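You operate a simulated robot arm through the tools that you are given. There is no shell and no other tool.

Carry out the task below with a simulated two-armed robot. There is one attempt and no reset: what you move stays moved.

## Task
Lock both star knobs, shut the black case lid and lock both latches.

Only the result counts: the job must be done as asked and must still hold three seconds after the hand-in. Knocking over, shifting, dropping, spilling or breaking anything else fails it. A push-on lid holds only when it is set on centred and level and pressed home; a screw cap is set on level and turned clockwise until tight.

## Robot
Two 7-joint arms with fingered hands on one trunk that stands fixed in place. Base frame: the origin is at the foot of the trunk, x ahead of it, y to its left, z up. Readings come in m, degrees, newtons and seconds.
The left shoulder is at [0.049, 0.128, 1.313], the right one opposite. Each reaches about 1.156 m from its shoulder. Payload 5 kg a hand.
The TCP of each hand is the grasp point between the finger pads, 0.037 m short of the fingertips. In the tool frame z runs along the fingers and y along their closing line. The gripper opens to 0.124 m; its body begins 0.043 m behind the TCP. The gripper is a hand of 3 fingers: y runs from the thumb to the fingers, the wrist lies at [-0.021, -0.116, -0.203] in the tool frame, and closing takes about 1.5 s.
Orientation is that of the tool frame in the base frame, as [roll, pitch, yaw] about the fixed x, y, z axes, in that order (R = Rz(yaw) Ry(pitch) Rx(roll)). With the fingers straight down and the wrist toward the robot, the tool's x, y and z point along [0, 1, 0], [1, 0, 0] and [0, 0, -1] of the base frame.

## Interface
- The arms move only by the tool arm_command. It takes "left_steps", "right_steps" or both (then of equal length, played together; a hand with none holds still); each is a list of rows, each a list of 6 numbers: the shift along the tool's x, y, z in m, then the turn, a rotation vector about the tool's x, y, z in degrees. In form: [[dx, dy, dz, rx, ry, rz], ...]. A call has 1 to 20 rows; each row shifts and turns the commanded pose from where the row before left it, along the tool's axes as they then stand. "left_claw" and "right_claw" are, for a hand that has rows, the opening, from 0 (shut) to 1 (fully open), set as the call begins (left out, the last holds). Rows are played at 5 a second. More than 0.05 m and 8.6 degrees between two rows, or a gripper value outside its range, and nothing of the call is played. Where a pose cannot be reached the arm comes as near as it can. A force on the tool above 90 N (or 10 N above the force at the start of the call, whichever is more), or a blocked arm, ends the call early, and 0.2 s more pass. The fingers move at their own pace (about 0.045 m/s each) and stop on an object; they squeeze with about 28 N. The grip force told is the motor's: it shows also when the fingers shut on nothing. Time passes only in rows, and 0.2 s behind the last, so rows that do not move let the fingers close. It gives the time, the measured TCP pose, the force on the tool (base axes), the opening and the grip force at its end, in the units of the frame above (readings bear some noise), with the torque about the TCP (base axes, N m) and any sound that the robot's microphone picked up, and new pictures: "show" is both (left out), scene, wrist or none (wrist: the cameras of the hands that moved).
- Cameras (640 x 400 px; columns grow to the right, rows downward): "scene" is now at [0.1844, 0.0308, 1.499]; the picture's right is [0.35, -0.94, 0.00], its down [-0.48, -0.18, -0.86] and it looks along [0.80, 0.30, -0.51] (base axes); focal length 214 px, centre (320, 200). "left" rides on the left gripper at [-0.072, -0.104, -0.154] in its tool frame; the picture's right is [-0.83, -0.26, 0.49], its down [0.51, -0.72, 0.47] and it looks along [0.23, 0.64, 0.73] (tool axes); focal length 243 px, centre (320, 200). "right" rides on the right gripper at [0.072, -0.104, -0.154] in its tool frame; the picture's right is [-0.83, 0.26, -0.49], its down [-0.51, -0.72, 0.47] and it looks along [-0.23, 0.64, 0.73] (tool axes); focal length 243 px, centre (320, 200).
- lift_body(by): moves the trunk up (or, below 0, down) by that many m; the arms and the scene camera ride with it, the base frame stays. It gives what a move gives, with no picture.
- set_fingers(index, middle, thumb_bend, thumb_turn, hand): sets how far each is bent, from 0 (flat) to 1 (curled in); at 0.3 the hand is open as for a grip, at 0.7 the pads meet at the TCP. One left out holds its place. A second passes; each finger stops where it meets its share of the squeeze, and holds until it gets a number again. A gripper value or a shape takes the hand back. It gives what a move gives, with no picture; readings hold the bend of each and the force on the fingers (four entries, about 0 where the hand has none), thumb and palm. thumb_turn goes from beside the hand (0) to across from the fingers (1), as for a grip.
- grasp_type(shape, hand): the hand has 3 fingers and takes this shape, open, in about a second: jaw (thumb against the fingers, like two jaws); tri (thumb and two fingers); tip (a fingertip pinch); poke (one finger out to press); point (the index stretched); flat (the hand flat); cup (the hand cupped); fist (a fist). The gripper value then closes the fingers along that shape, each until it touches; the sizes above hold for jaw. It gives what a move gives, with no picture.
- head_to(pan, tilt): turns the head with the scene camera to pan (to the left, within 80 degrees either way) and tilt (down, from -29 to 69), counted from straight ahead of the robot (the tilt from the chest, where the trunk bows). It gives what a move gives, and a new picture of the scene camera.
- measure_at(camera, pixels): for up to 12 pixels [column, row] of the newest picture of that camera ("zoom" is the newest enlarged one), the place [x, y, z] in the base frame of the surface seen there, good to about 0.003 m. The clock stands still meanwhile.
- zoom(camera, box): a new picture of the part [left, top, right, bottom] of that camera's present view, enlarged. The clock stands still meanwhile.
- sign_off(): hands the job in; it is judged then, once.

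Leave the grippers open and the arms clear of the work at the hand-in unless told otherwise.

The tools are called after "Emit:" as a command line: name --argument value ..., lists and objects as JSON in quotes. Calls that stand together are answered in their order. arm_command: Moves the arms, as the interface text tells. Its arguments: {"type":"object","properties":{"left_steps":{"type":"array"},"left_claw":{"type":"number"},"right_steps":{"type":"array"},"right_claw":{"type":"number"},"show":{"type":"string","enum":["both","scene","wrist","none"]}},"required":[]} The other tools are called the same way: lift_body (by) moves the trunk up or down; grasp_type (shape, hand) gives the hand a shape; set_fingers (index, middle, thumb_bend, thumb_turn, hand) moves the fingers one by one; head_to (pan, tilt) turns the head that bears the scene camera; measure_at (camera, pixels) gives the place of the surface under pixels of a picture; zoom (camera, box) takes an enlarged picture of a part of a camera's view; sign_off () hands the job in.

At the start:

```text
t: 0.0
left_position: [0.566, 0.3977, 1.5517]
left_tool_rot: [179.9, -0.1, 90.0]
left_force: [-0.3, -0.2, 0.7]
left_moment: [0.01, 0.03, 0.0]
left_grip_width: 0.1236
left_grasp_force: 0.1
left_shape: jaw
left_bend: [0.3, 0.3, 0.3, 0.98]
left_finger forces: [0.0, 0.0, 0.0, 0.1, 0.0, 0.0]
right_position: [0.7217, -0.2362, 1.5618]
right_tool_rot: [180.0, 0.0, 89.9]
right_force: [0.0, 0.6, -0.3]
right_moment: [0.02, 0.01, -0.01]
right_grip_width: 0.1233
right_grasp_force: 0.1
right_shape: jaw
right_bend: [0.3, 0.3, 0.3, 0.98]
right_finger forces: [0.0, 0.0, 0.0, 0.1, 0.1, 0.0]
trunk travel left (down, up): [-0.5, 0.063]
head pan, tilt (commanded): [20.4, 30.9]
```

scene: 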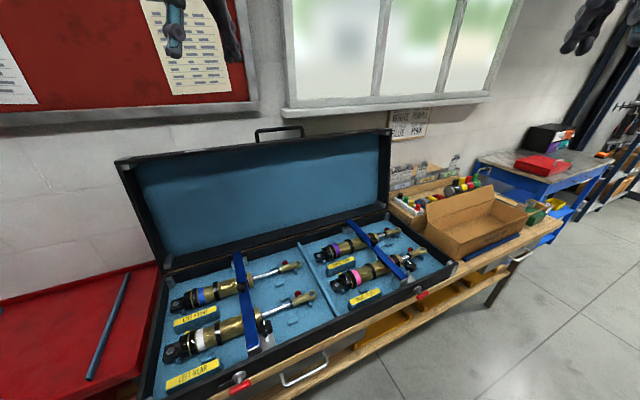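
right: 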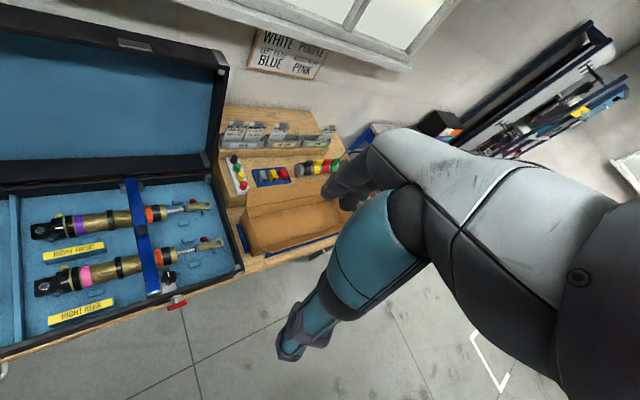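
left: 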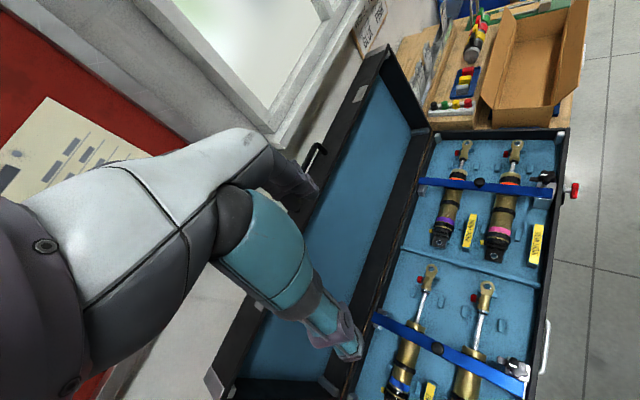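

I see an open black case on a workbench with four shock absorbers, two blue bars each with a black star knob at its near end, and red latches on the front. I'll zoom into the scene picture to look at the knobs and latches.

Emit:
zoom --camera "scene" --box '[140, 220, 340, 400]'

Emit:
zoom --camera "scene" --box '[300, 200, 480, 320]'

Emit:
zoom --camera "left" --box '[360, 120, 600, 400]'

Emit:
zoom --camera "right" --box '[0, 160, 260, 360]'

```text
2.22 times, centred on (240, 310) of scene
```

zoom: 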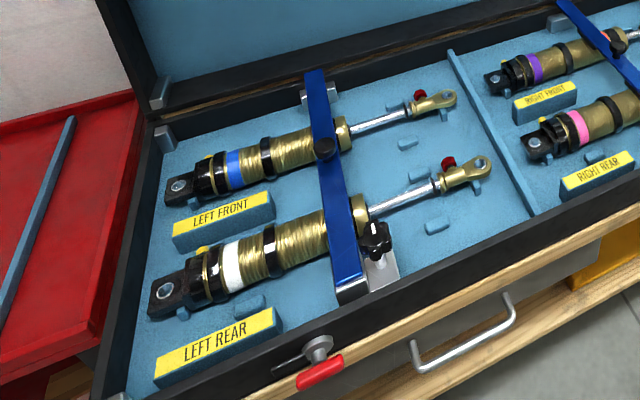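

```text
3.33 times, centred on (390, 260) of scene
```

zoom: 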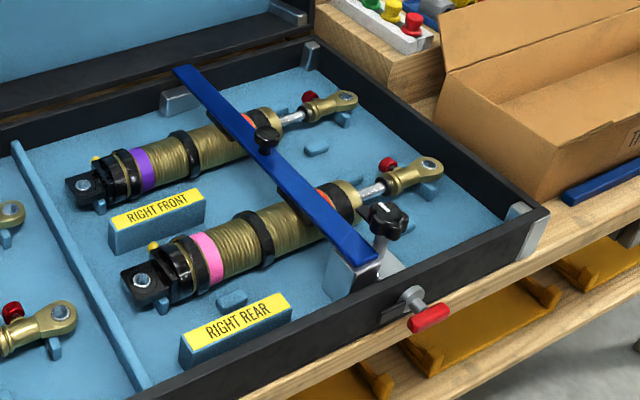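

```text
1.43 times, centred on (480, 260) of left
```

zoom: 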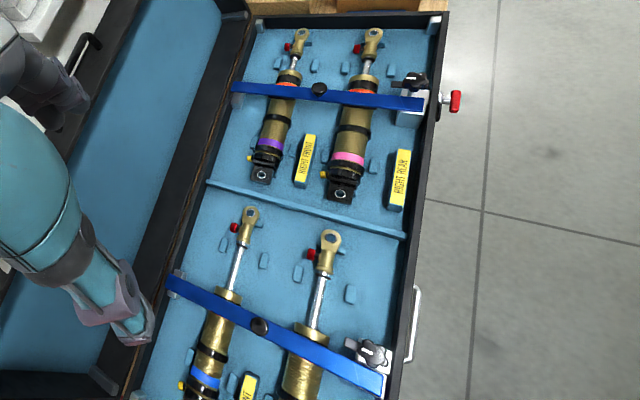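

```text
2.00 times, centred on (130, 260) of right
```

zoom: 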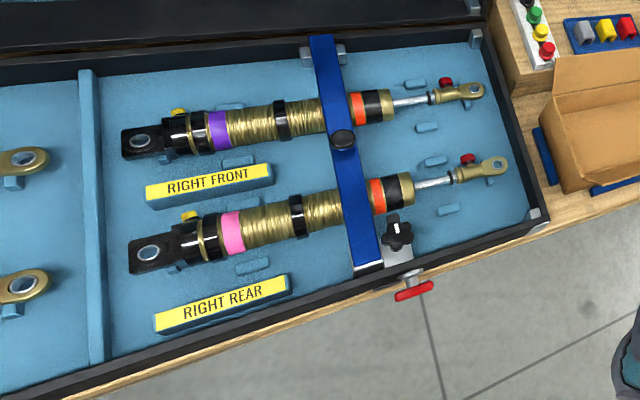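

I see the star knobs (left at about scene (257,328), right at about (408,263)) and two red T-handle latches on the front. I'll measure key points with the scene camera.

Emit:
measure_at --camera "scene" --pixels '[[257, 326], [262, 322], [240, 384], [239, 376], [409, 258], [408, 270], [421, 296], [416, 289], [241, 256], [250, 340], [352, 222], [402, 274]]'

Emit:
measure_at --camera "scene" --pixels '[[117, 162], [388, 131], [164, 272], [385, 210], [452, 264], [150, 398], [210, 394], [330, 335], [280, 130], [316, 378], [240, 200], [400, 300]]'

```text
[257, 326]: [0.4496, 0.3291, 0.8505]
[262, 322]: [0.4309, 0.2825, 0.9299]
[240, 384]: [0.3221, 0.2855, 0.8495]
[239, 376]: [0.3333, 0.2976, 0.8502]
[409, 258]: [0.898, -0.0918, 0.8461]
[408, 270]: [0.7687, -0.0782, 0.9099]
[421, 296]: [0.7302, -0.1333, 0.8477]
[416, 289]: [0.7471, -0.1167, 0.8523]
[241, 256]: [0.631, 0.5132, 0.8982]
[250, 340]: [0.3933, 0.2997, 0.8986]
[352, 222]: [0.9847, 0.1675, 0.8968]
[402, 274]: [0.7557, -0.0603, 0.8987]
```

```text
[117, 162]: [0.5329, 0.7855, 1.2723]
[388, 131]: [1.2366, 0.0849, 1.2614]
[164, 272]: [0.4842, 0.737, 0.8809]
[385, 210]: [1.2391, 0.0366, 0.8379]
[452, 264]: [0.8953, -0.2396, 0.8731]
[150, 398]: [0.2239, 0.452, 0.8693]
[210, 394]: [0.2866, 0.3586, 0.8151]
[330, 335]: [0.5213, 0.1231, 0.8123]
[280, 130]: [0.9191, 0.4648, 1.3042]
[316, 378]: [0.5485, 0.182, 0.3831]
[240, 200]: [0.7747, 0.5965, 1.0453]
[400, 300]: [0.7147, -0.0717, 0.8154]
```

The case is turned about 45° relative to me. I'll look closely at both knobs and latches.

Emit:
zoom --camera "scene" --box '[236, 308, 284, 338]'

Emit:
zoom --camera "scene" --box '[390, 250, 438, 280]'

Emit:
zoom --camera "scene" --box '[208, 360, 272, 400]'

Emit:
zoom --camera "scene" --box '[396, 276, 444, 306]'

Emit:
zoom --camera "left" --box '[480, 340, 560, 390]'

Emit:
zoom --camera "right" --box '[140, 260, 220, 310]'

```text
13.33 times, centred on (260, 323) of scene
```

zoom: 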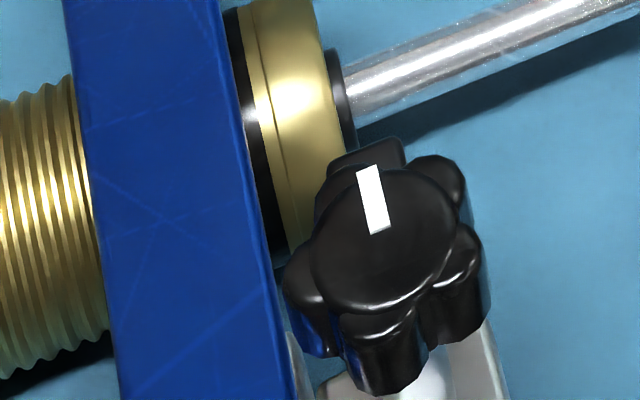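

```text
13.33 times, centred on (414, 265) of scene
```

zoom: 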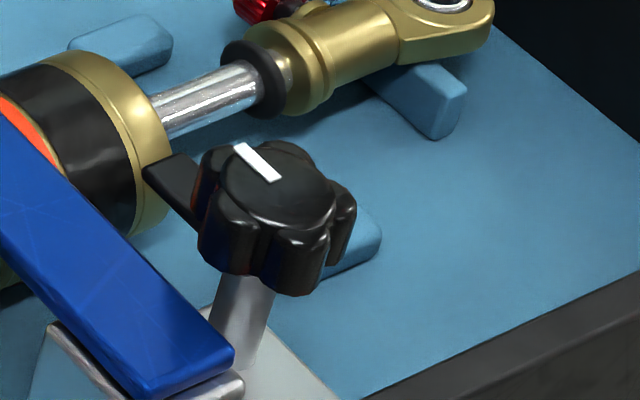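

```text
10.00 times, centred on (240, 380) of scene
```

zoom: 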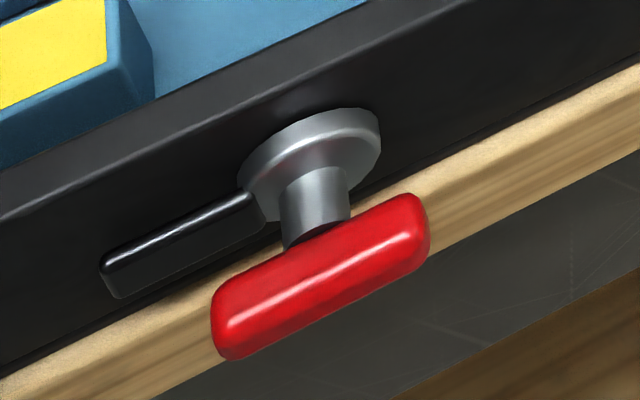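

```text
13.33 times, centred on (420, 291) of scene
```

zoom: 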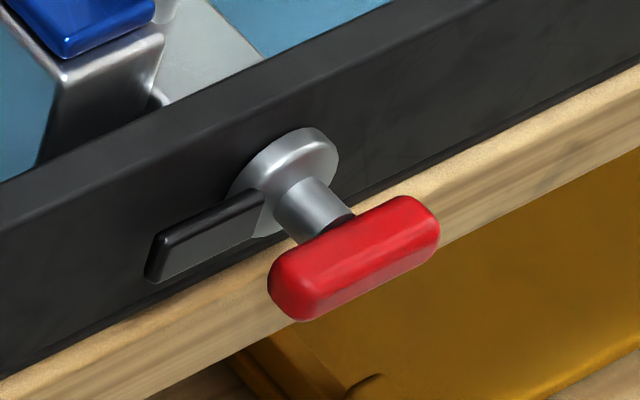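

```text
8.00 times, centred on (520, 365) of left
```

zoom: 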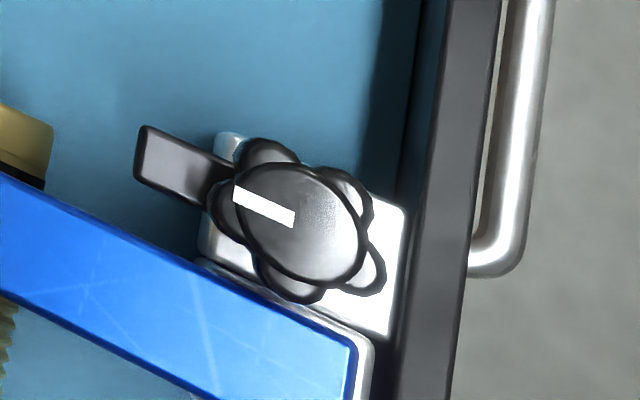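

```text
8.00 times, centred on (180, 285) of right
```

zoom: 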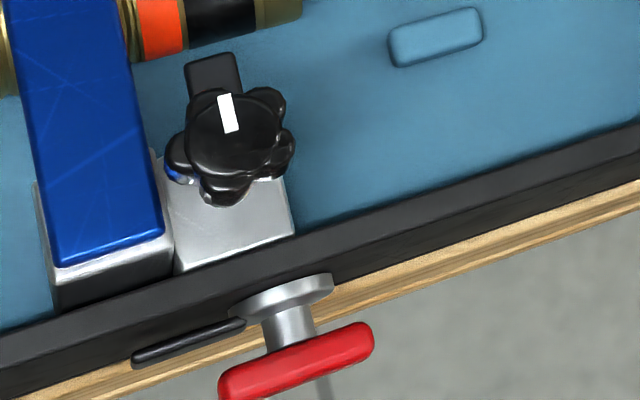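

Each knob carries a black dog arm now pointing toward the back of the case, parallel to the blue bar; turning the knob counter-clockwise (from above) would swing it over the bar. Each latch has a black tongue lying sideways to the left. I'll look at the lid edge, the handle, and the hinges.

Emit:
zoom --camera "scene" --box '[100, 110, 260, 210]'

Emit:
zoom --camera "scene" --box '[240, 110, 400, 210]'

Emit:
zoom --camera "left" --box '[200, 40, 456, 200]'

Emit:
zoom --camera "right" --box '[60, 20, 220, 120]'

Emit:
zoom --camera "left" --box '[200, 300, 360, 400]'

```text
4.00 times, centred on (180, 160) of scene
```

zoom: 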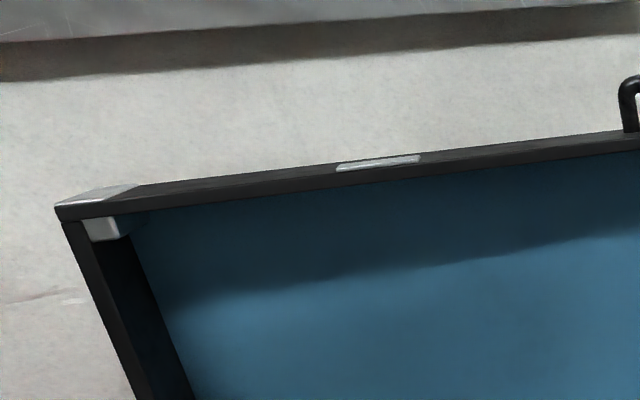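

```text
4.00 times, centred on (320, 160) of scene
```

zoom: 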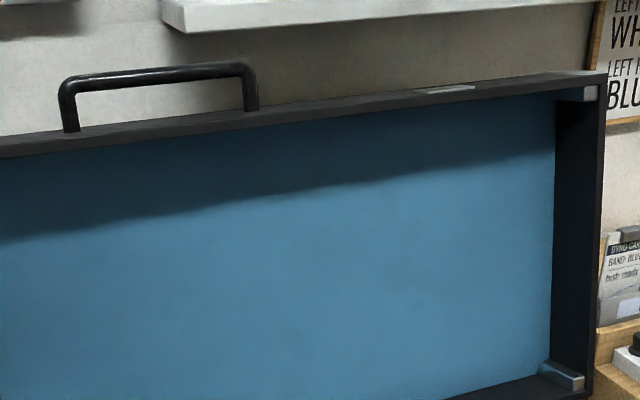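

```text
2.50 times, centred on (328, 120) of left
```

zoom: 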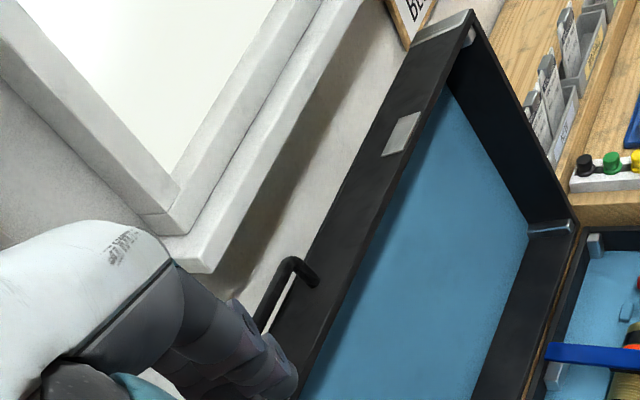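

```text
4.00 times, centred on (140, 70) of right
```

zoom: 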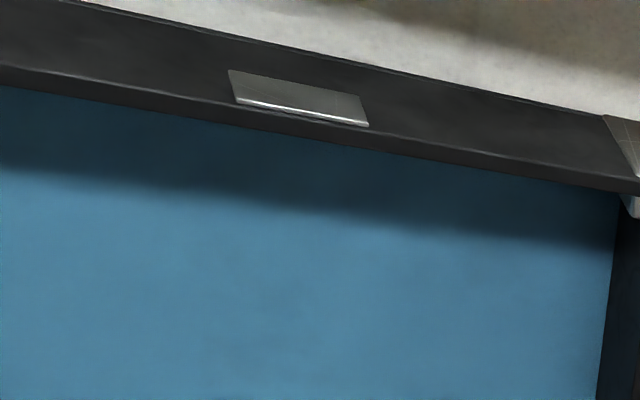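

```text
4.00 times, centred on (280, 350) of left
```

zoom: 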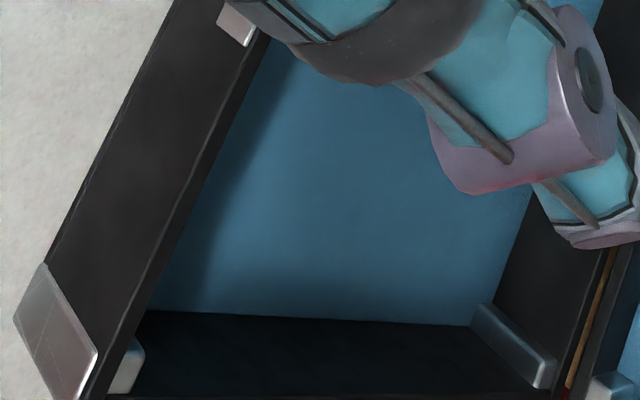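

I'll measure the lid handle, lid rim and strike plates, then zoom to measure the knobs exactly.

Emit:
measure_at --camera "scene" --pixels '[[258, 135], [256, 142], [268, 129], [290, 127], [303, 131], [302, 136], [195, 150], [350, 133], [250, 147], [330, 139], [122, 162], [134, 158]]'

Emit:
zoom --camera "scene" --box '[236, 308, 284, 338]'

```text
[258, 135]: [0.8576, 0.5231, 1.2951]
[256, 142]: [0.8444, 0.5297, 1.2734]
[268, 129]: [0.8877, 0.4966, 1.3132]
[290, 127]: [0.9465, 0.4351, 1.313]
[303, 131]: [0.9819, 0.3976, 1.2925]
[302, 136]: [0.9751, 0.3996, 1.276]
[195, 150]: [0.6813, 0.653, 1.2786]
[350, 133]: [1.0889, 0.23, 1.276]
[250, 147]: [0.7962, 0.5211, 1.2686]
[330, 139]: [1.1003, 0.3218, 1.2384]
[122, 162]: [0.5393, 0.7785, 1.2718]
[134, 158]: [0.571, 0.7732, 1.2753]
```

```text
13.33 times, centred on (260, 323) of scene
```

zoom: 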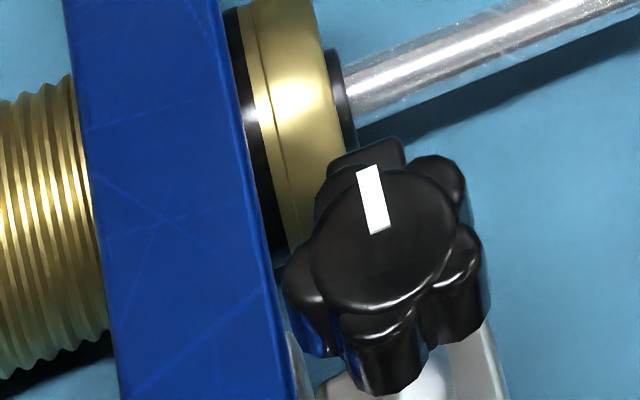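

Handle bar spans about (0.86,0.52)–(0.98,0.40) at z≈1.31. Now measure the left knob's top, lobes and dog.

Emit:
measure_at --camera "zoom" --pixels '[[382, 240], [370, 175], [378, 230], [440, 185], [305, 275], [460, 250], [380, 330], [380, 150], [180, 200], [340, 190], [220, 300], [430, 380]]'

Emit:
zoom --camera "scene" --box '[390, 250, 438, 280]'

```text
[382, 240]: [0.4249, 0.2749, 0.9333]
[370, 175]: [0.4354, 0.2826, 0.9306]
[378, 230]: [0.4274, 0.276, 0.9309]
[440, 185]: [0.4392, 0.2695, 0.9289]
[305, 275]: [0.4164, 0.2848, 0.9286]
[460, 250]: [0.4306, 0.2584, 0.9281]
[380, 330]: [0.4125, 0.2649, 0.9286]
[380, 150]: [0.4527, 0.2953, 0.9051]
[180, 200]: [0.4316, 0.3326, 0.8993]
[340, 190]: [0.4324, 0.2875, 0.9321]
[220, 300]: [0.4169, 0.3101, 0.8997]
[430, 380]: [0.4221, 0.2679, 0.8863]
```

```text
13.33 times, centred on (414, 265) of scene
```

zoom: 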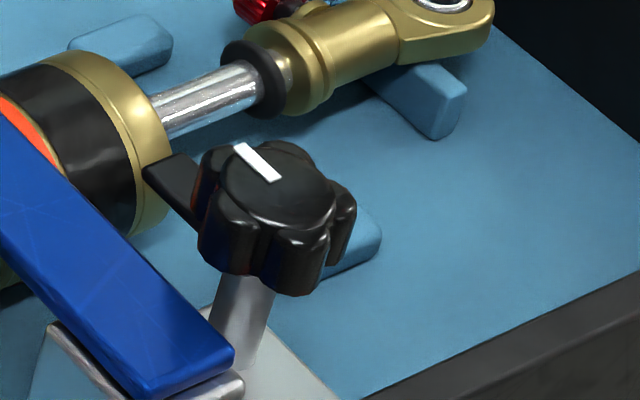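

Left knob: centre about (0.425,0.274), top z≈0.931, about 4 cm across. Now the right knob in the present zoom.

Emit:
measure_at --camera "zoom" --pixels '[[278, 188], [240, 150], [274, 178], [330, 190], [290, 245], [215, 225], [215, 155], [165, 175], [100, 280], [200, 330], [190, 320], [290, 150]]'

Emit:
zoom --camera "scene" --box '[396, 276, 444, 306]'

```text
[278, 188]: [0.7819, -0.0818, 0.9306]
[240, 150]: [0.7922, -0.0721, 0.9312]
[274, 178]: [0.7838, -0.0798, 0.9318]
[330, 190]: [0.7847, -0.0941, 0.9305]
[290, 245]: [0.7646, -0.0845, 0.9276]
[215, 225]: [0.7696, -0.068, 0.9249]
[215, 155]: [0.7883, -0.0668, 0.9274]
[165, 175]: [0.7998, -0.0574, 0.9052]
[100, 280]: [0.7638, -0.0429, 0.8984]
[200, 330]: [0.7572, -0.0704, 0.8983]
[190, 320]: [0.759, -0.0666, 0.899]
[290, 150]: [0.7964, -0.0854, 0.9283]
```

```text
13.33 times, centred on (420, 291) of scene
```

zoom: 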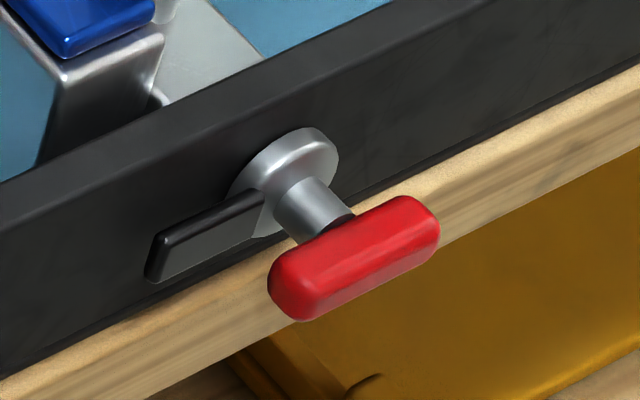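

Right knob centre about (0.782,-0.081), top z≈0.931; the case axis is at 45°. Now the right latch.

Emit:
measure_at --camera "zoom" --pixels '[[300, 300], [410, 210], [350, 260], [275, 280], [435, 235], [315, 205], [300, 150], [160, 260], [240, 205], [200, 230], [360, 120], [320, 315]]'

Emit:
zoom --camera "scene" --box '[208, 360, 272, 400]'

```text
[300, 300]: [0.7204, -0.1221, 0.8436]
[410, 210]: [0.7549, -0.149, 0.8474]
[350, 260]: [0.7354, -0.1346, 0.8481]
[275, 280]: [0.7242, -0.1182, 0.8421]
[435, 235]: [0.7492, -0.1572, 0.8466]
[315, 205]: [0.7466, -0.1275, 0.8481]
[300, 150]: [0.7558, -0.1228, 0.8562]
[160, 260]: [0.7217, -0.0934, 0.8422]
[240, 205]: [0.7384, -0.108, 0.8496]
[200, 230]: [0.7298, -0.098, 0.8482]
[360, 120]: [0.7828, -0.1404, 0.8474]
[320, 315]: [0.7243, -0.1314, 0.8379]
```

```text
10.00 times, centred on (240, 380) of scene
```

zoom: 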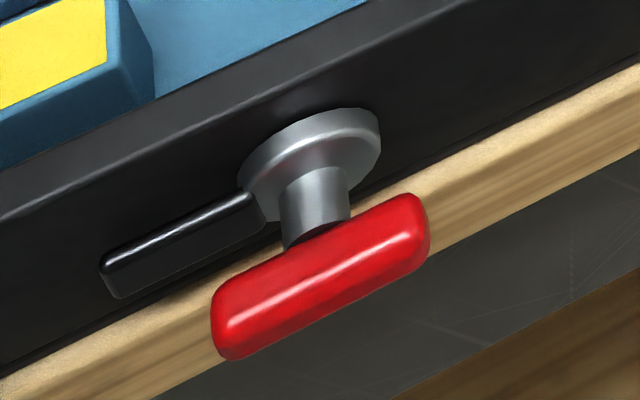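

Both latch handles are horizontal, about 5 cm wide, with axis z≈0.845. Plan: (1) with the right hand from above, turn the right knob 90° counter-clockwise so its dog lies over the bar; (2) the same for the left knob with the left hand; (3) swing the lid closed by the handle; (4) turn the latches clockwise. First I move the right hand above the right knob at (0.782,-0.081), to z≈1.10.

Emit:
arm_command --right_steps '[[0.0155, 0.006, 0.046, 0, 0, 0], [0.0155, 0.006, 0.046, 0, 0, 0], [0.0155, 0.006, 0.046, 0, 0, 0], [0.0155, 0.006, 0.046, 0, 0, 0], [0.0155, 0.006, 0.046, 0, 0, 0], [0.0155, 0.006, 0.046, 0, 0, 0], [0.0155, 0.006, 0.046, 0, 0, 0], [0.0155, 0.006, 0.046, 0, 0, 0], [0.0155, 0.006, 0.046, 0, 0, 0], [0.0155, 0.006, 0.046, 0, 0, 0]]'

```text
t: 2.2
left_position: [0.5677, 0.3982, 1.5502]
left_tool_rot: [-179.9, 0.0, 90.0]
left_force: [-0.2, 0.3, -0.8]
left_moment: [0.03, 0.01, -0.02]
left_grip_width: 0.1237
left_grasp_force: 0.1
left_shape: jaw
left_bend: [0.3, 0.3, 0.3, 0.98]
left_finger forces: [0.0, 0.1, 0.0, 0.0, 0.0, 0.0]
right_position: [0.7807, -0.0791, 1.1005]
right_tool_rot: [-180.0, 0.0, 89.9]
right_force: [-0.1, 0.2, -0.5]
right_moment: [0.0, 0.04, -0.01]
right_grip_width: 0.124
right_grasp_force: 0.0
right_shape: jaw
right_bend: [0.3, 0.3, 0.3, 0.98]
right_finger forces: [0.0, 0.0, 0.0, 0.0, 0.1, 0.0]
trunk travel left (down, up): [-0.5, 0.063]
head pan, tilt (commanded): [20.4, 30.9]
```

scene: 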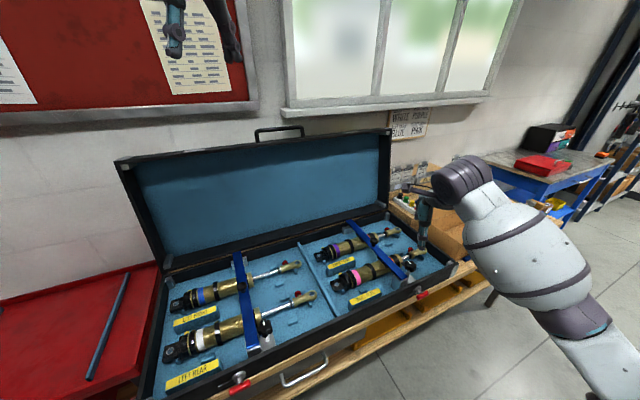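
right: 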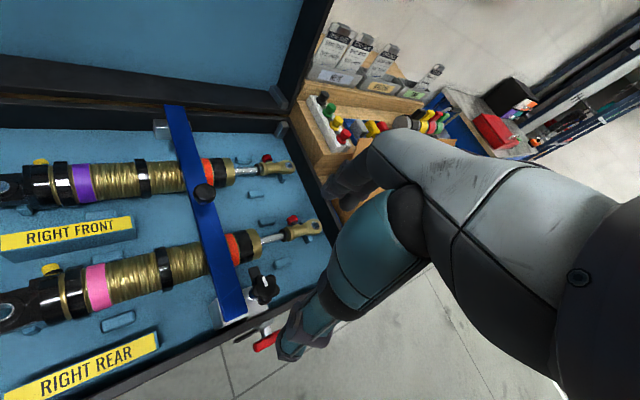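

The hand tracked well. I'll measure the right knob again through the wrist camera, near (264,283).

Emit:
zoom --camera "right" --box '[216, 250, 296, 300]'

```text
8.00 times, centred on (256, 275) of right
```

zoom: 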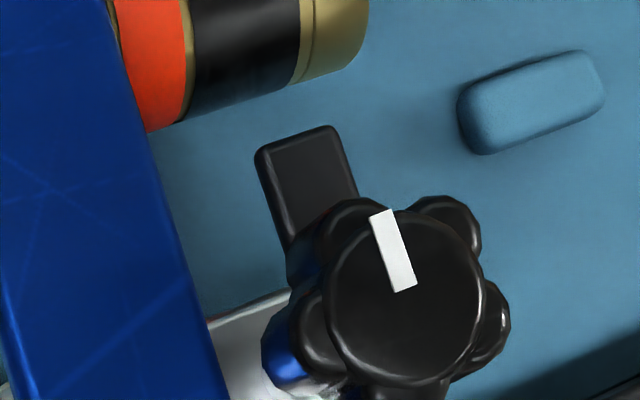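

Measure the knob top, lobes, dog and bar edge in this zoomed picture.

Emit:
measure_at --camera "zoom" --pixels '[[404, 297], [380, 215], [460, 220], [345, 215], [500, 310], [310, 340], [295, 140], [340, 135], [180, 290], [300, 190], [330, 300], [480, 300]]'

```text
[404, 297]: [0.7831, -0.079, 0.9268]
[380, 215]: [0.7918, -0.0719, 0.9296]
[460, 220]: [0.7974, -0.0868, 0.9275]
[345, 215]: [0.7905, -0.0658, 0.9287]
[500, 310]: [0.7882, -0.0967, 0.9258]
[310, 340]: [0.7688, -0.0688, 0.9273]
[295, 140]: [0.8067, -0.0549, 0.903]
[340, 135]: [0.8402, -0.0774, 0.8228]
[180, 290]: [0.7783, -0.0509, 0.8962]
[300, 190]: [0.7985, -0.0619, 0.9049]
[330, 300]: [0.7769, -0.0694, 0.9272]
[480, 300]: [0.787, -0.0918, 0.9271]
```

Knob centre confirmed at (0.782,-0.081), top ≈0.929, dog top ≈0.904. I'll turn the right hand 45° clockwise (yaw to 45°) so there is a 90° counter-clockwise sweep available, then lower to TCP z≈0.96 with fingers open.

Emit:
arm_command --right_steps '[[-0.002, 0.0013, 0, 0, 0, 7.5], [0, 0, 0, 0, 0, 7.5], [0, 0, 0, 0, 0, 7.5], [0, 0, 0, 0, 0, 7.5], [0, 0, 0, 0, 0, 7.5], [0, 0, 0, 0, 0, 7.5], [0, 0, 0.035, 0, 0, 0], [0, 0, 0.035, 0, 0, 0], [0, 0, 0.035, 0, 0, 0], [0, 0, 0.035, 0, 0, 0]]' --right_claw 1

```text
t: 4.4
left_position: [0.5687, 0.3972, 1.5503]
left_tool_rot: [-180.0, 0.0, 90.0]
left_force: [0.1, -0.2, -0.5]
left_moment: [0.02, -0.01, 0.01]
left_grip_width: 0.1233
left_grasp_force: 0.1
left_shape: jaw
left_bend: [0.3, 0.3, 0.3, 0.98]
left_finger forces: [0.0, 0.0, 0.1, 0.0, 0.1, 0.1]
right_position: [0.781, -0.0859, 0.96]
right_tool_rot: [179.9, 0.1, 45.0]
right_force: [0.4, -0.3, 0.5]
right_moment: [0.0, 0.0, 0.03]
right_grip_width: 0.1239
right_grasp_force: 0.1
right_shape: jaw
right_bend: [0.3, 0.3, 0.3, 0.98]
right_finger forces: [0.0, 0.0, 0.0, 0.1, 0.0, 0.1]
trunk travel left (down, up): [-0.5, 0.063]
head pan, tilt (commanded): [20.4, 30.9]
```

scene: 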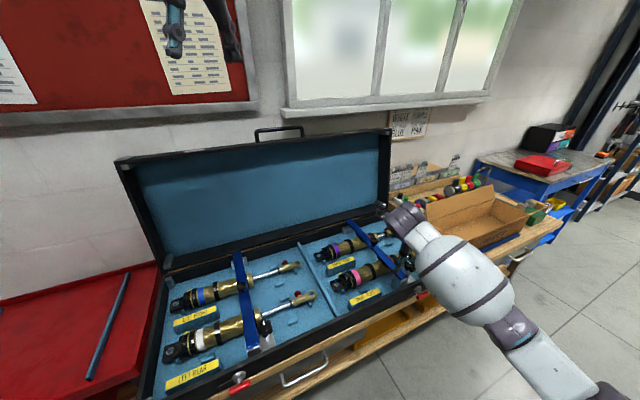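
right: 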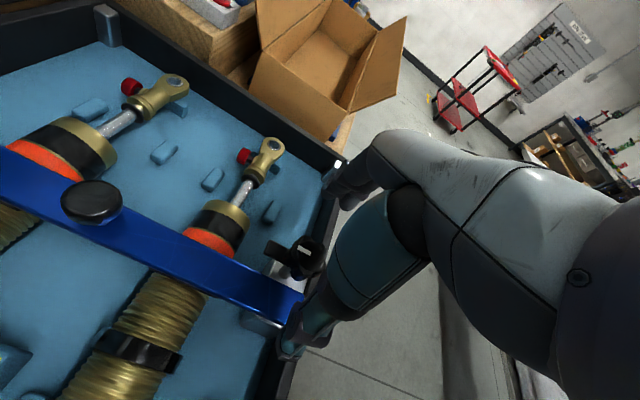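

The TCP reads (0.781,-0.086,0.960), with noise. I'll zoom the wrist view at the knob (300,258) to check the fingers are centred around it.

Emit:
zoom --camera "right" --box '[200, 160, 440, 370]'

Emit:
arm_command --right_steps '[[0, 0, 0, 0, 0, 0]]' --show "none"

```text
1.90 times, centred on (320, 265) of right
```

zoom: 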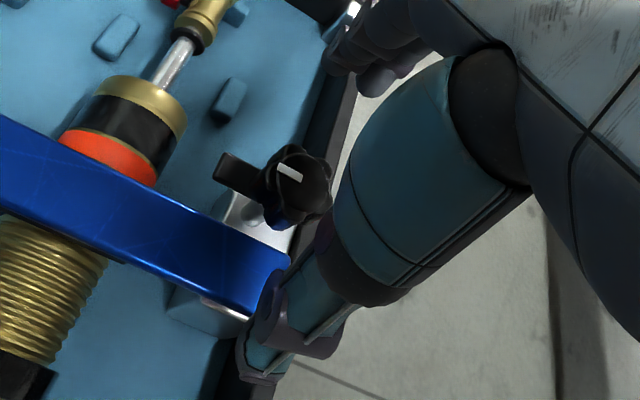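

```text
t: 4.8
left_position: [0.5656, 0.3981, 1.5515]
left_tool_rot: [179.8, 0.0, 90.0]
left_force: [0.2, -0.3, 0.3]
left_moment: [0.02, -0.02, 0.0]
left_grip_width: 0.1237
left_grasp_force: 0.1
left_shape: jaw
left_bend: [0.3, 0.3, 0.3, 0.98]
left_finger forces: [0.0, 0.0, 0.1, 0.1, 0.0, 0.0]
right_position: [0.7796, -0.085, 0.9618]
right_tool_rot: [-180.0, 0.0, 45.0]
right_force: [-0.3, -0.5, 0.9]
right_moment: [0.0, 0.0, 0.01]
right_grip_width: 0.124
right_grasp_force: 0.0
right_shape: jaw
right_bend: [0.3, 0.3, 0.3, 0.98]
right_finger forces: [0.0, 0.0, 0.1, 0.0, 0.0, 0.0]
trunk travel left (down, up): [-0.5, 0.063]
head pan, tilt (commanded): [20.4, 30.9]
```

The knob shows at about 4.6 mm along tool +x from the TCP. I'll correct that (+0.0046 x, −0.002 y), lower to z≈0.946, and stop there to check.

Emit:
arm_command --right_steps '[[0.0046, -0.002, 0.0, 0, 0, 0], [0, 0, 0.008, 0, 0, 0], [0, 0, 0.007, 0, 0, 0], [0, 0, 0, 0, 0, 0]]' --right_claw 1 --show "wrist"

Emit:
zoom --camera "right" --box '[220, 180, 420, 380]'

Emit:
zoom --camera "scene" --box '[360, 190, 460, 310]'

```text
t: 5.8
left_position: [0.5675, 0.3984, 1.5514]
left_tool_rot: [-179.9, 0.0, 89.9]
left_force: [0.5, -0.1, 0.3]
left_moment: [0.02, 0.03, 0.01]
left_grip_width: 0.1234
left_grasp_force: 0.0
left_shape: jaw
left_bend: [0.3, 0.3, 0.3, 0.98]
left_finger forces: [0.0, 0.1, 0.0, 0.1, 0.0, 0.0]
right_position: [0.7836, -0.0787, 0.9454]
right_tool_rot: [180.0, 0.0, 44.9]
right_force: [-0.2, -0.1, 0.1]
right_moment: [-0.01, -0.02, 0.01]
right_grip_width: 0.1237
right_grasp_force: 0.0
right_shape: jaw
right_bend: [0.3, 0.3, 0.3, 0.98]
right_finger forces: [0.0, 0.0, 0.1, 0.0, 0.0, 0.0]
trunk travel left (down, up): [-0.5, 0.063]
head pan, tilt (commanded): [20.4, 30.9]
```

right: 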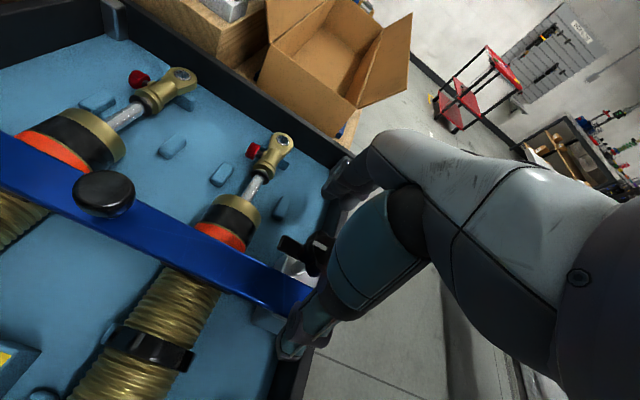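

```text
2.00 times, centred on (320, 280) of right
```

zoom: 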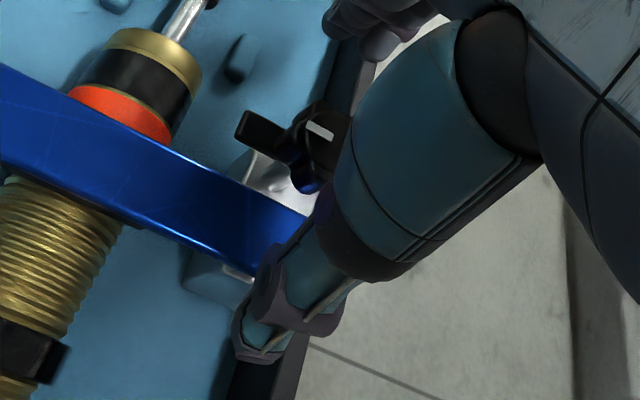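

```text
3.33 times, centred on (410, 250) of scene
```

zoom: 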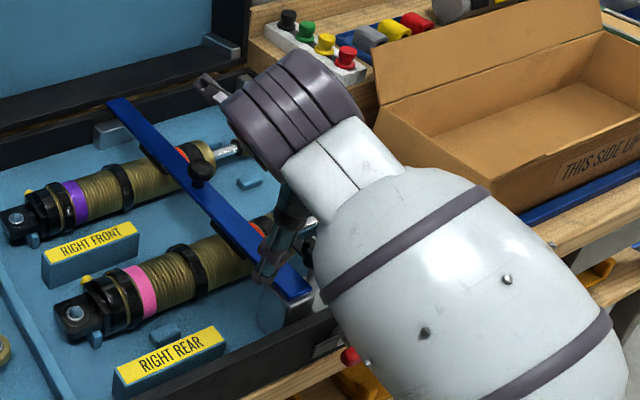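

No contact so far; the thumb hangs over the bar side, the fingers on the other side of the knob. Now I close the right fingers on the knob, holding still.

Emit:
arm_command --right_steps '[[0, 0, 0, 0, 0, 0], [0, 0, 0, 0, 0, 0], [0, 0, 0, 0, 0, 0], [0, 0, 0, 0, 0, 0], [0, 0, 0, 0, 0, 0], [0, 0, 0, 0, 0, 0], [0, 0, 0, 0, 0, 0], [0, 0, 0, 0, 0, 0]]' --right_claw 0 --show "wrist"

Emit:
zoom --camera "right" --box '[220, 180, 420, 380]'

Emit:
zoom --camera "scene" --box '[360, 190, 460, 310]'

```text
t: 7.6
left_position: [0.5678, 0.3972, 1.551]
left_tool_rot: [-179.9, 0.0, 89.9]
left_force: [-0.1, -0.5, -0.1]
left_moment: [-0.01, 0.02, 0.01]
left_grip_width: 0.1236
left_grasp_force: 0.1
left_shape: jaw
left_bend: [0.3, 0.3, 0.3, 0.98]
left_finger forces: [0.0, 0.0, 0.0, 0.0, 0.0, 0.1]
right_position: [0.7834, -0.0784, 0.9453]
right_tool_rot: [-180.0, 0.0, 45.1]
right_force: [-0.1, 0.6, -1.4]
right_moment: [0.03, -0.01, 0.0]
right_grip_width: 0.0292
right_grasp_force: 27.9
right_shape: jaw
right_bend: [0.73, 0.58, 0.74, 1.0]
right_finger forces: [14.6, 8.0, 0.1, 0.2, 24.2, 0.1]
trunk travel left (down, up): [-0.5, 0.063]
head pan, tilt (commanded): [20.4, 30.9]
```

right: 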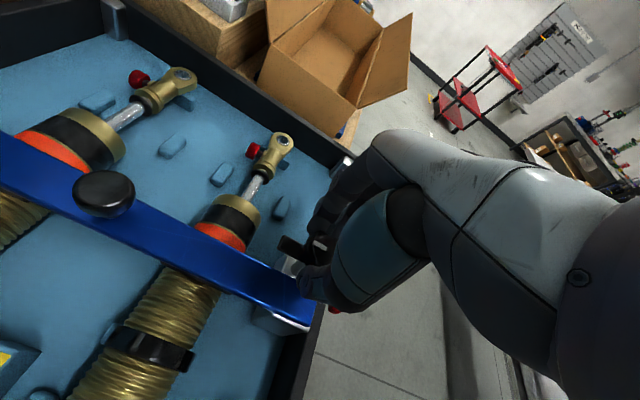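

```text
2.00 times, centred on (320, 280) of right
```

zoom: 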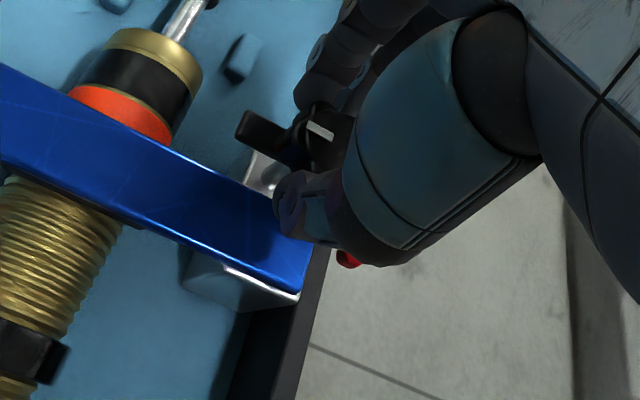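

```text
3.33 times, centred on (410, 250) of scene
```

zoom: 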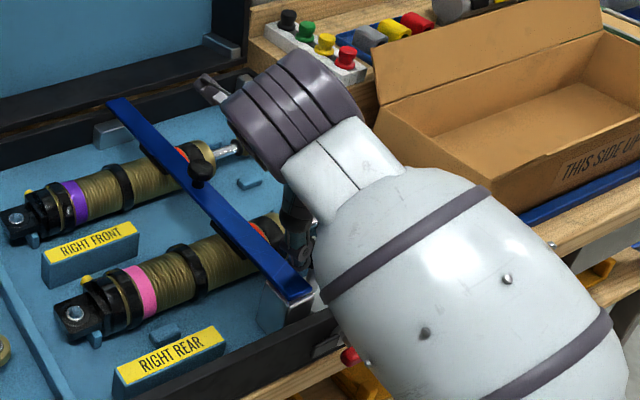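

The hand grips the knob (14.6, 8.0 N fingers, 24.2 N thumb). I'll turn it counter-clockwise (tool rz negative) 30° first and check.

Emit:
arm_command --right_steps '[[0, 0, 0, 0, 0, -7.5], [0, 0, 0, 0, 0, -7.5], [0, 0, 0, 0, 0, -7.5], [0, 0, 0, 0, 0, -7.5]]' --show "wrist"

Emit:
zoom --camera "right" --box '[220, 180, 420, 380]'

```text
t: 8.6
left_position: [0.5677, 0.397, 1.5506]
left_tool_rot: [-179.9, 0.1, 90.0]
left_force: [0.2, -0.3, 0.2]
left_moment: [-0.02, -0.02, 0.01]
left_grip_width: 0.1234
left_grasp_force: 0.1
left_shape: jaw
left_bend: [0.3, 0.3, 0.3, 0.98]
left_finger forces: [0.0, 0.0, 0.1, 0.1, 0.1, 0.1]
right_position: [0.782, -0.0793, 0.9455]
right_tool_rot: [-179.9, 0.0, 75.3]
right_force: [-6.3, 1.0, -9.4]
right_moment: [0.03, 0.2, -0.08]
right_grip_width: 0.0288
right_grasp_force: 28.1
right_shape: jaw
right_bend: [0.73, 0.59, 0.74, 1.0]
right_finger forces: [13.0, 8.1, 0.0, 0.0, 28.2, 0.0]
trunk travel left (down, up): [-0.5, 0.063]
head pan, tilt (commanded): [20.4, 30.9]
```

right: 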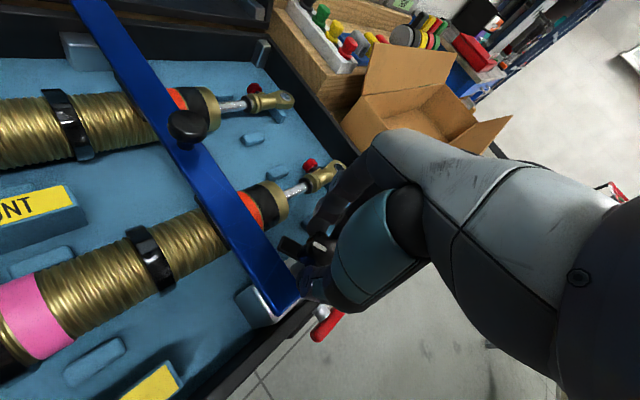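

```text
2.00 times, centred on (320, 280) of right
```

zoom: 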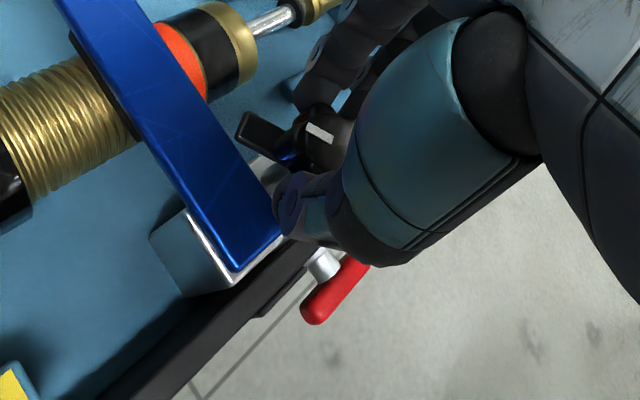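

The knob and dog turn along with the hand (moment small). I continue 60° more counter-clockwise.

Emit:
arm_command --right_steps '[[0, 0, 0, 0, 0, -7.5], [0, 0, 0, 0, 0, -7.5], [0, 0, 0, 0, 0, -7.5], [0, 0, 0, 0, 0, -7.5], [0, 0, 0, 0, 0, -7.5], [0, 0, 0, 0, 0, -7.5]]' --show "wrist"

Emit:
zoom --camera "right" --box '[220, 180, 420, 380]'

```text
t: 10.0
left_position: [0.5656, 0.3964, 1.5514]
left_tool_rot: [-180.0, 0.0, 89.9]
left_force: [0.2, 0.8, -0.5]
left_moment: [0.01, 0.02, -0.02]
left_grip_width: 0.1236
left_grasp_force: 0.0
left_shape: jaw
left_bend: [0.3, 0.3, 0.3, 0.98]
left_finger forces: [0.0, 0.1, 0.1, 0.0, 0.0, 0.1]
right_position: [0.7817, -0.0791, 0.946]
right_tool_rot: [-179.9, -0.1, 120.1]
right_force: [-15.9, -0.5, -14.5]
right_moment: [-0.05, 0.51, -0.06]
right_grip_width: 0.0279
right_grasp_force: 27.6
right_shape: jaw
right_bend: [0.73, 0.6, 0.73, 1.0]
right_finger forces: [13.2, 5.1, 0.0, 0.1, 30.8, 0.0]
trunk travel left (down, up): [-0.5, 0.063]
head pan, tilt (commanded): [20.4, 30.9]
```

right: 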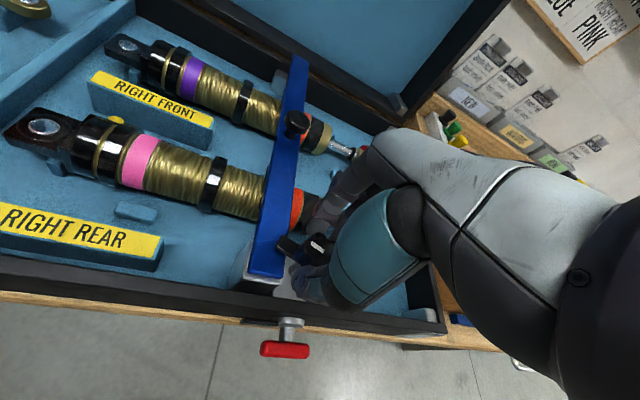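

```text
2.00 times, centred on (320, 280) of right
```

zoom: 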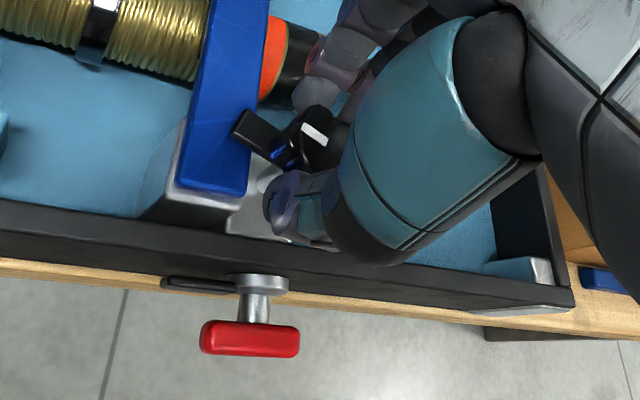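

The dog tip now begins to lie over the bar. Forces rise to about 16 N sideways; I'll check whether a finger is near the black/gold collar by measuring its height and the finger's.

Emit:
measure_at --camera "zoom" --pixels '[[270, 40], [270, 80], [300, 50], [320, 60], [315, 95], [310, 130], [250, 125], [225, 60], [285, 205], [340, 60], [280, 150], [295, 40]]'

Emit:
zoom --camera "right" --box '[280, 200, 360, 280]'

```text
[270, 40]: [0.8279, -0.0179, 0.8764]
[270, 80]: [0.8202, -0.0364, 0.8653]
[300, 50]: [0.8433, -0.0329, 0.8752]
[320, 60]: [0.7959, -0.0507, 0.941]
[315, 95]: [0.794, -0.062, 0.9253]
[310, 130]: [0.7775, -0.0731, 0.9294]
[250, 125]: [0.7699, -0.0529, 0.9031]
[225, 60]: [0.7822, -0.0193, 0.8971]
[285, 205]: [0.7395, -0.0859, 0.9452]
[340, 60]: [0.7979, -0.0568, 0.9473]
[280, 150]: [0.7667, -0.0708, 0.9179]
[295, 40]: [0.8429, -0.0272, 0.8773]
```

```text
5.00 times, centred on (320, 240) of right
```

zoom: 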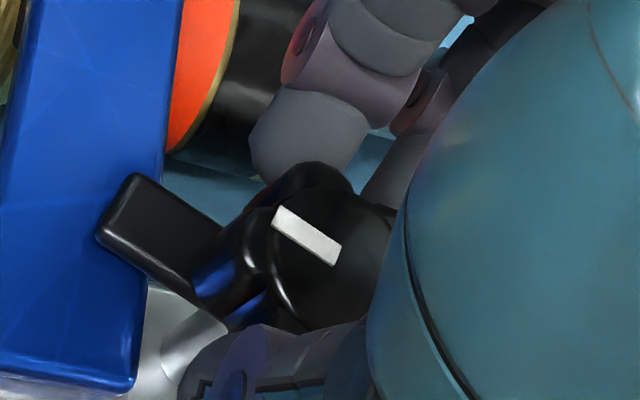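

The collar top is at 0.877, well below the fingertips, so no contact there. I continue the last 15° and then a few degrees, watching the torque.

Emit:
arm_command --right_steps '[[0, 0, 0, 0, 0, -7.5], [0, 0, 0, 0, 0, -7.5], [0, 0, 0, 0, 0, 0]]' --show "wrist"

Emit:
zoom --camera "right" --box '[260, 180, 380, 300]'

```text
t: 10.8
left_position: [0.5669, 0.3977, 1.5519]
left_tool_rot: [179.8, 0.0, 90.0]
left_force: [0.6, 0.0, 0.0]
left_moment: [0.02, -0.02, -0.02]
left_grip_width: 0.1236
left_grasp_force: 0.0
left_shape: jaw
left_bend: [0.3, 0.3, 0.3, 0.98]
left_finger forces: [0.0, 0.1, 0.1, 0.0, 0.0, 0.0]
right_position: [0.7842, -0.078, 0.9461]
right_tool_rot: [180.0, 0.0, 135.2]
right_force: [-18.2, -3.6, -12.2]
right_moment: [-0.19, 0.53, -0.06]
right_grip_width: 0.028
right_grasp_force: 27.8
right_shape: jaw
right_bend: [0.73, 0.61, 0.73, 0.99]
right_finger forces: [13.1, 4.3, 0.1, 0.0, 31.9, 0.1]
trunk travel left (down, up): [-0.5, 0.063]
head pan, tilt (commanded): [20.4, 30.9]
```

right: 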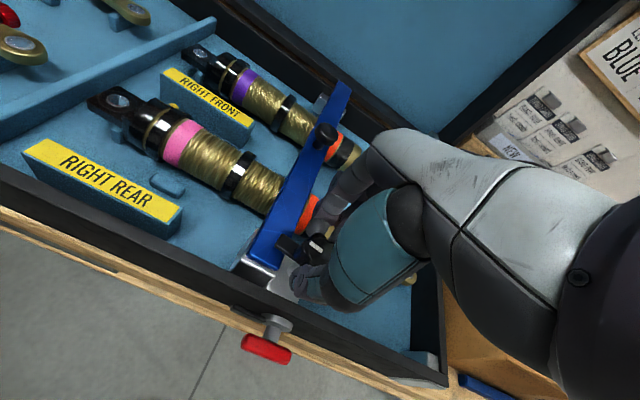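

```text
3.33 times, centred on (320, 240) of right
```

zoom: 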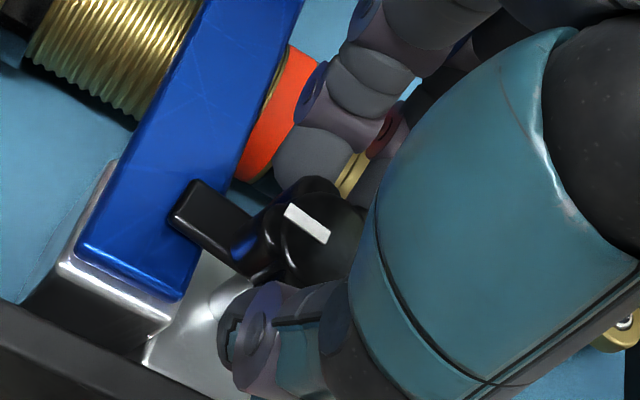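

The dog now lies across the bar, roughly perpendicular. There's no hard stop felt yet; I'll try 5° more in small steps and watch the moment.

Emit:
arm_command --right_steps '[[0, 0, 0, 0, 0, -2.5], [0, 0, 0, 0, 0, -2.5], [0, 0, 0, 0, 0, 0]]' --show "wrist"

Emit:
zoom --camera "right" --box '[260, 180, 380, 300]'

```text
t: 11.6
left_position: [0.5662, 0.3971, 1.5514]
left_tool_rot: [179.9, -0.1, 90.1]
left_force: [0.2, 0.5, 0.0]
left_moment: [0.02, -0.01, -0.02]
left_grip_width: 0.1238
left_grasp_force: 0.0
left_shape: jaw
left_bend: [0.3, 0.3, 0.3, 0.98]
left_finger forces: [0.0, 0.0, 0.0, 0.1, 0.1, 0.1]
right_position: [0.7838, -0.078, 0.9466]
right_tool_rot: [-180.0, 0.0, 140.1]
right_force: [-17.7, -3.1, -13.3]
right_moment: [-0.19, 0.5, -0.02]
right_grip_width: 0.0277
right_grasp_force: 27.5
right_shape: jaw
right_bend: [0.73, 0.61, 0.73, 0.99]
right_finger forces: [14.0, 4.3, 0.0, 0.0, 31.6, 0.0]
trunk travel left (down, up): [-0.5, 0.063]
head pan, tilt (commanded): [20.4, 30.9]
```

right: 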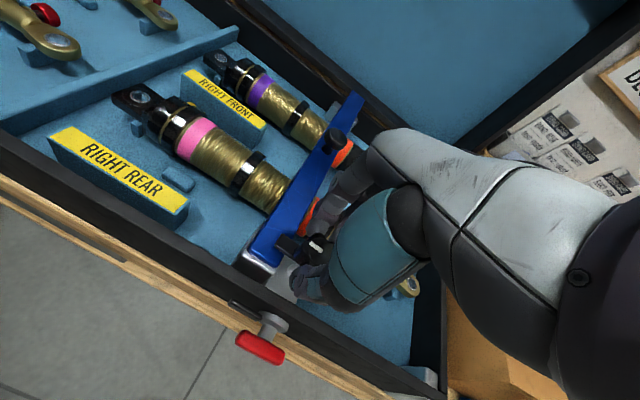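

```text
3.33 times, centred on (320, 240) of right
```

zoom: 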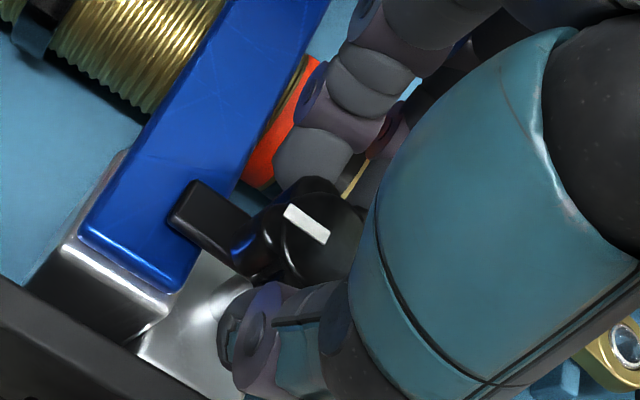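

Still turning freely. I'll measure the white mark's ends and the dog tip to compute the real angle.

Emit:
measure_at --camera "zoom" --pixels '[[289, 210], [325, 237], [192, 187], [176, 220], [235, 225], [220, 250], [290, 60], [215, 180], [150, 280], [90, 220], [215, 210]]'

```text
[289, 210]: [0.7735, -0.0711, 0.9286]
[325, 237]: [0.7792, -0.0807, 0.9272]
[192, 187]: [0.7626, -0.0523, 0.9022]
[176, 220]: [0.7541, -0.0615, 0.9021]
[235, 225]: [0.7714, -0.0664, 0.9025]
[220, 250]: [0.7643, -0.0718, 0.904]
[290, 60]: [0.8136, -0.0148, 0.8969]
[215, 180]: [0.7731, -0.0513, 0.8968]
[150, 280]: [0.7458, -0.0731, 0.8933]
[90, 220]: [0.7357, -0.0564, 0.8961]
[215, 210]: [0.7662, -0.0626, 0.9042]
```

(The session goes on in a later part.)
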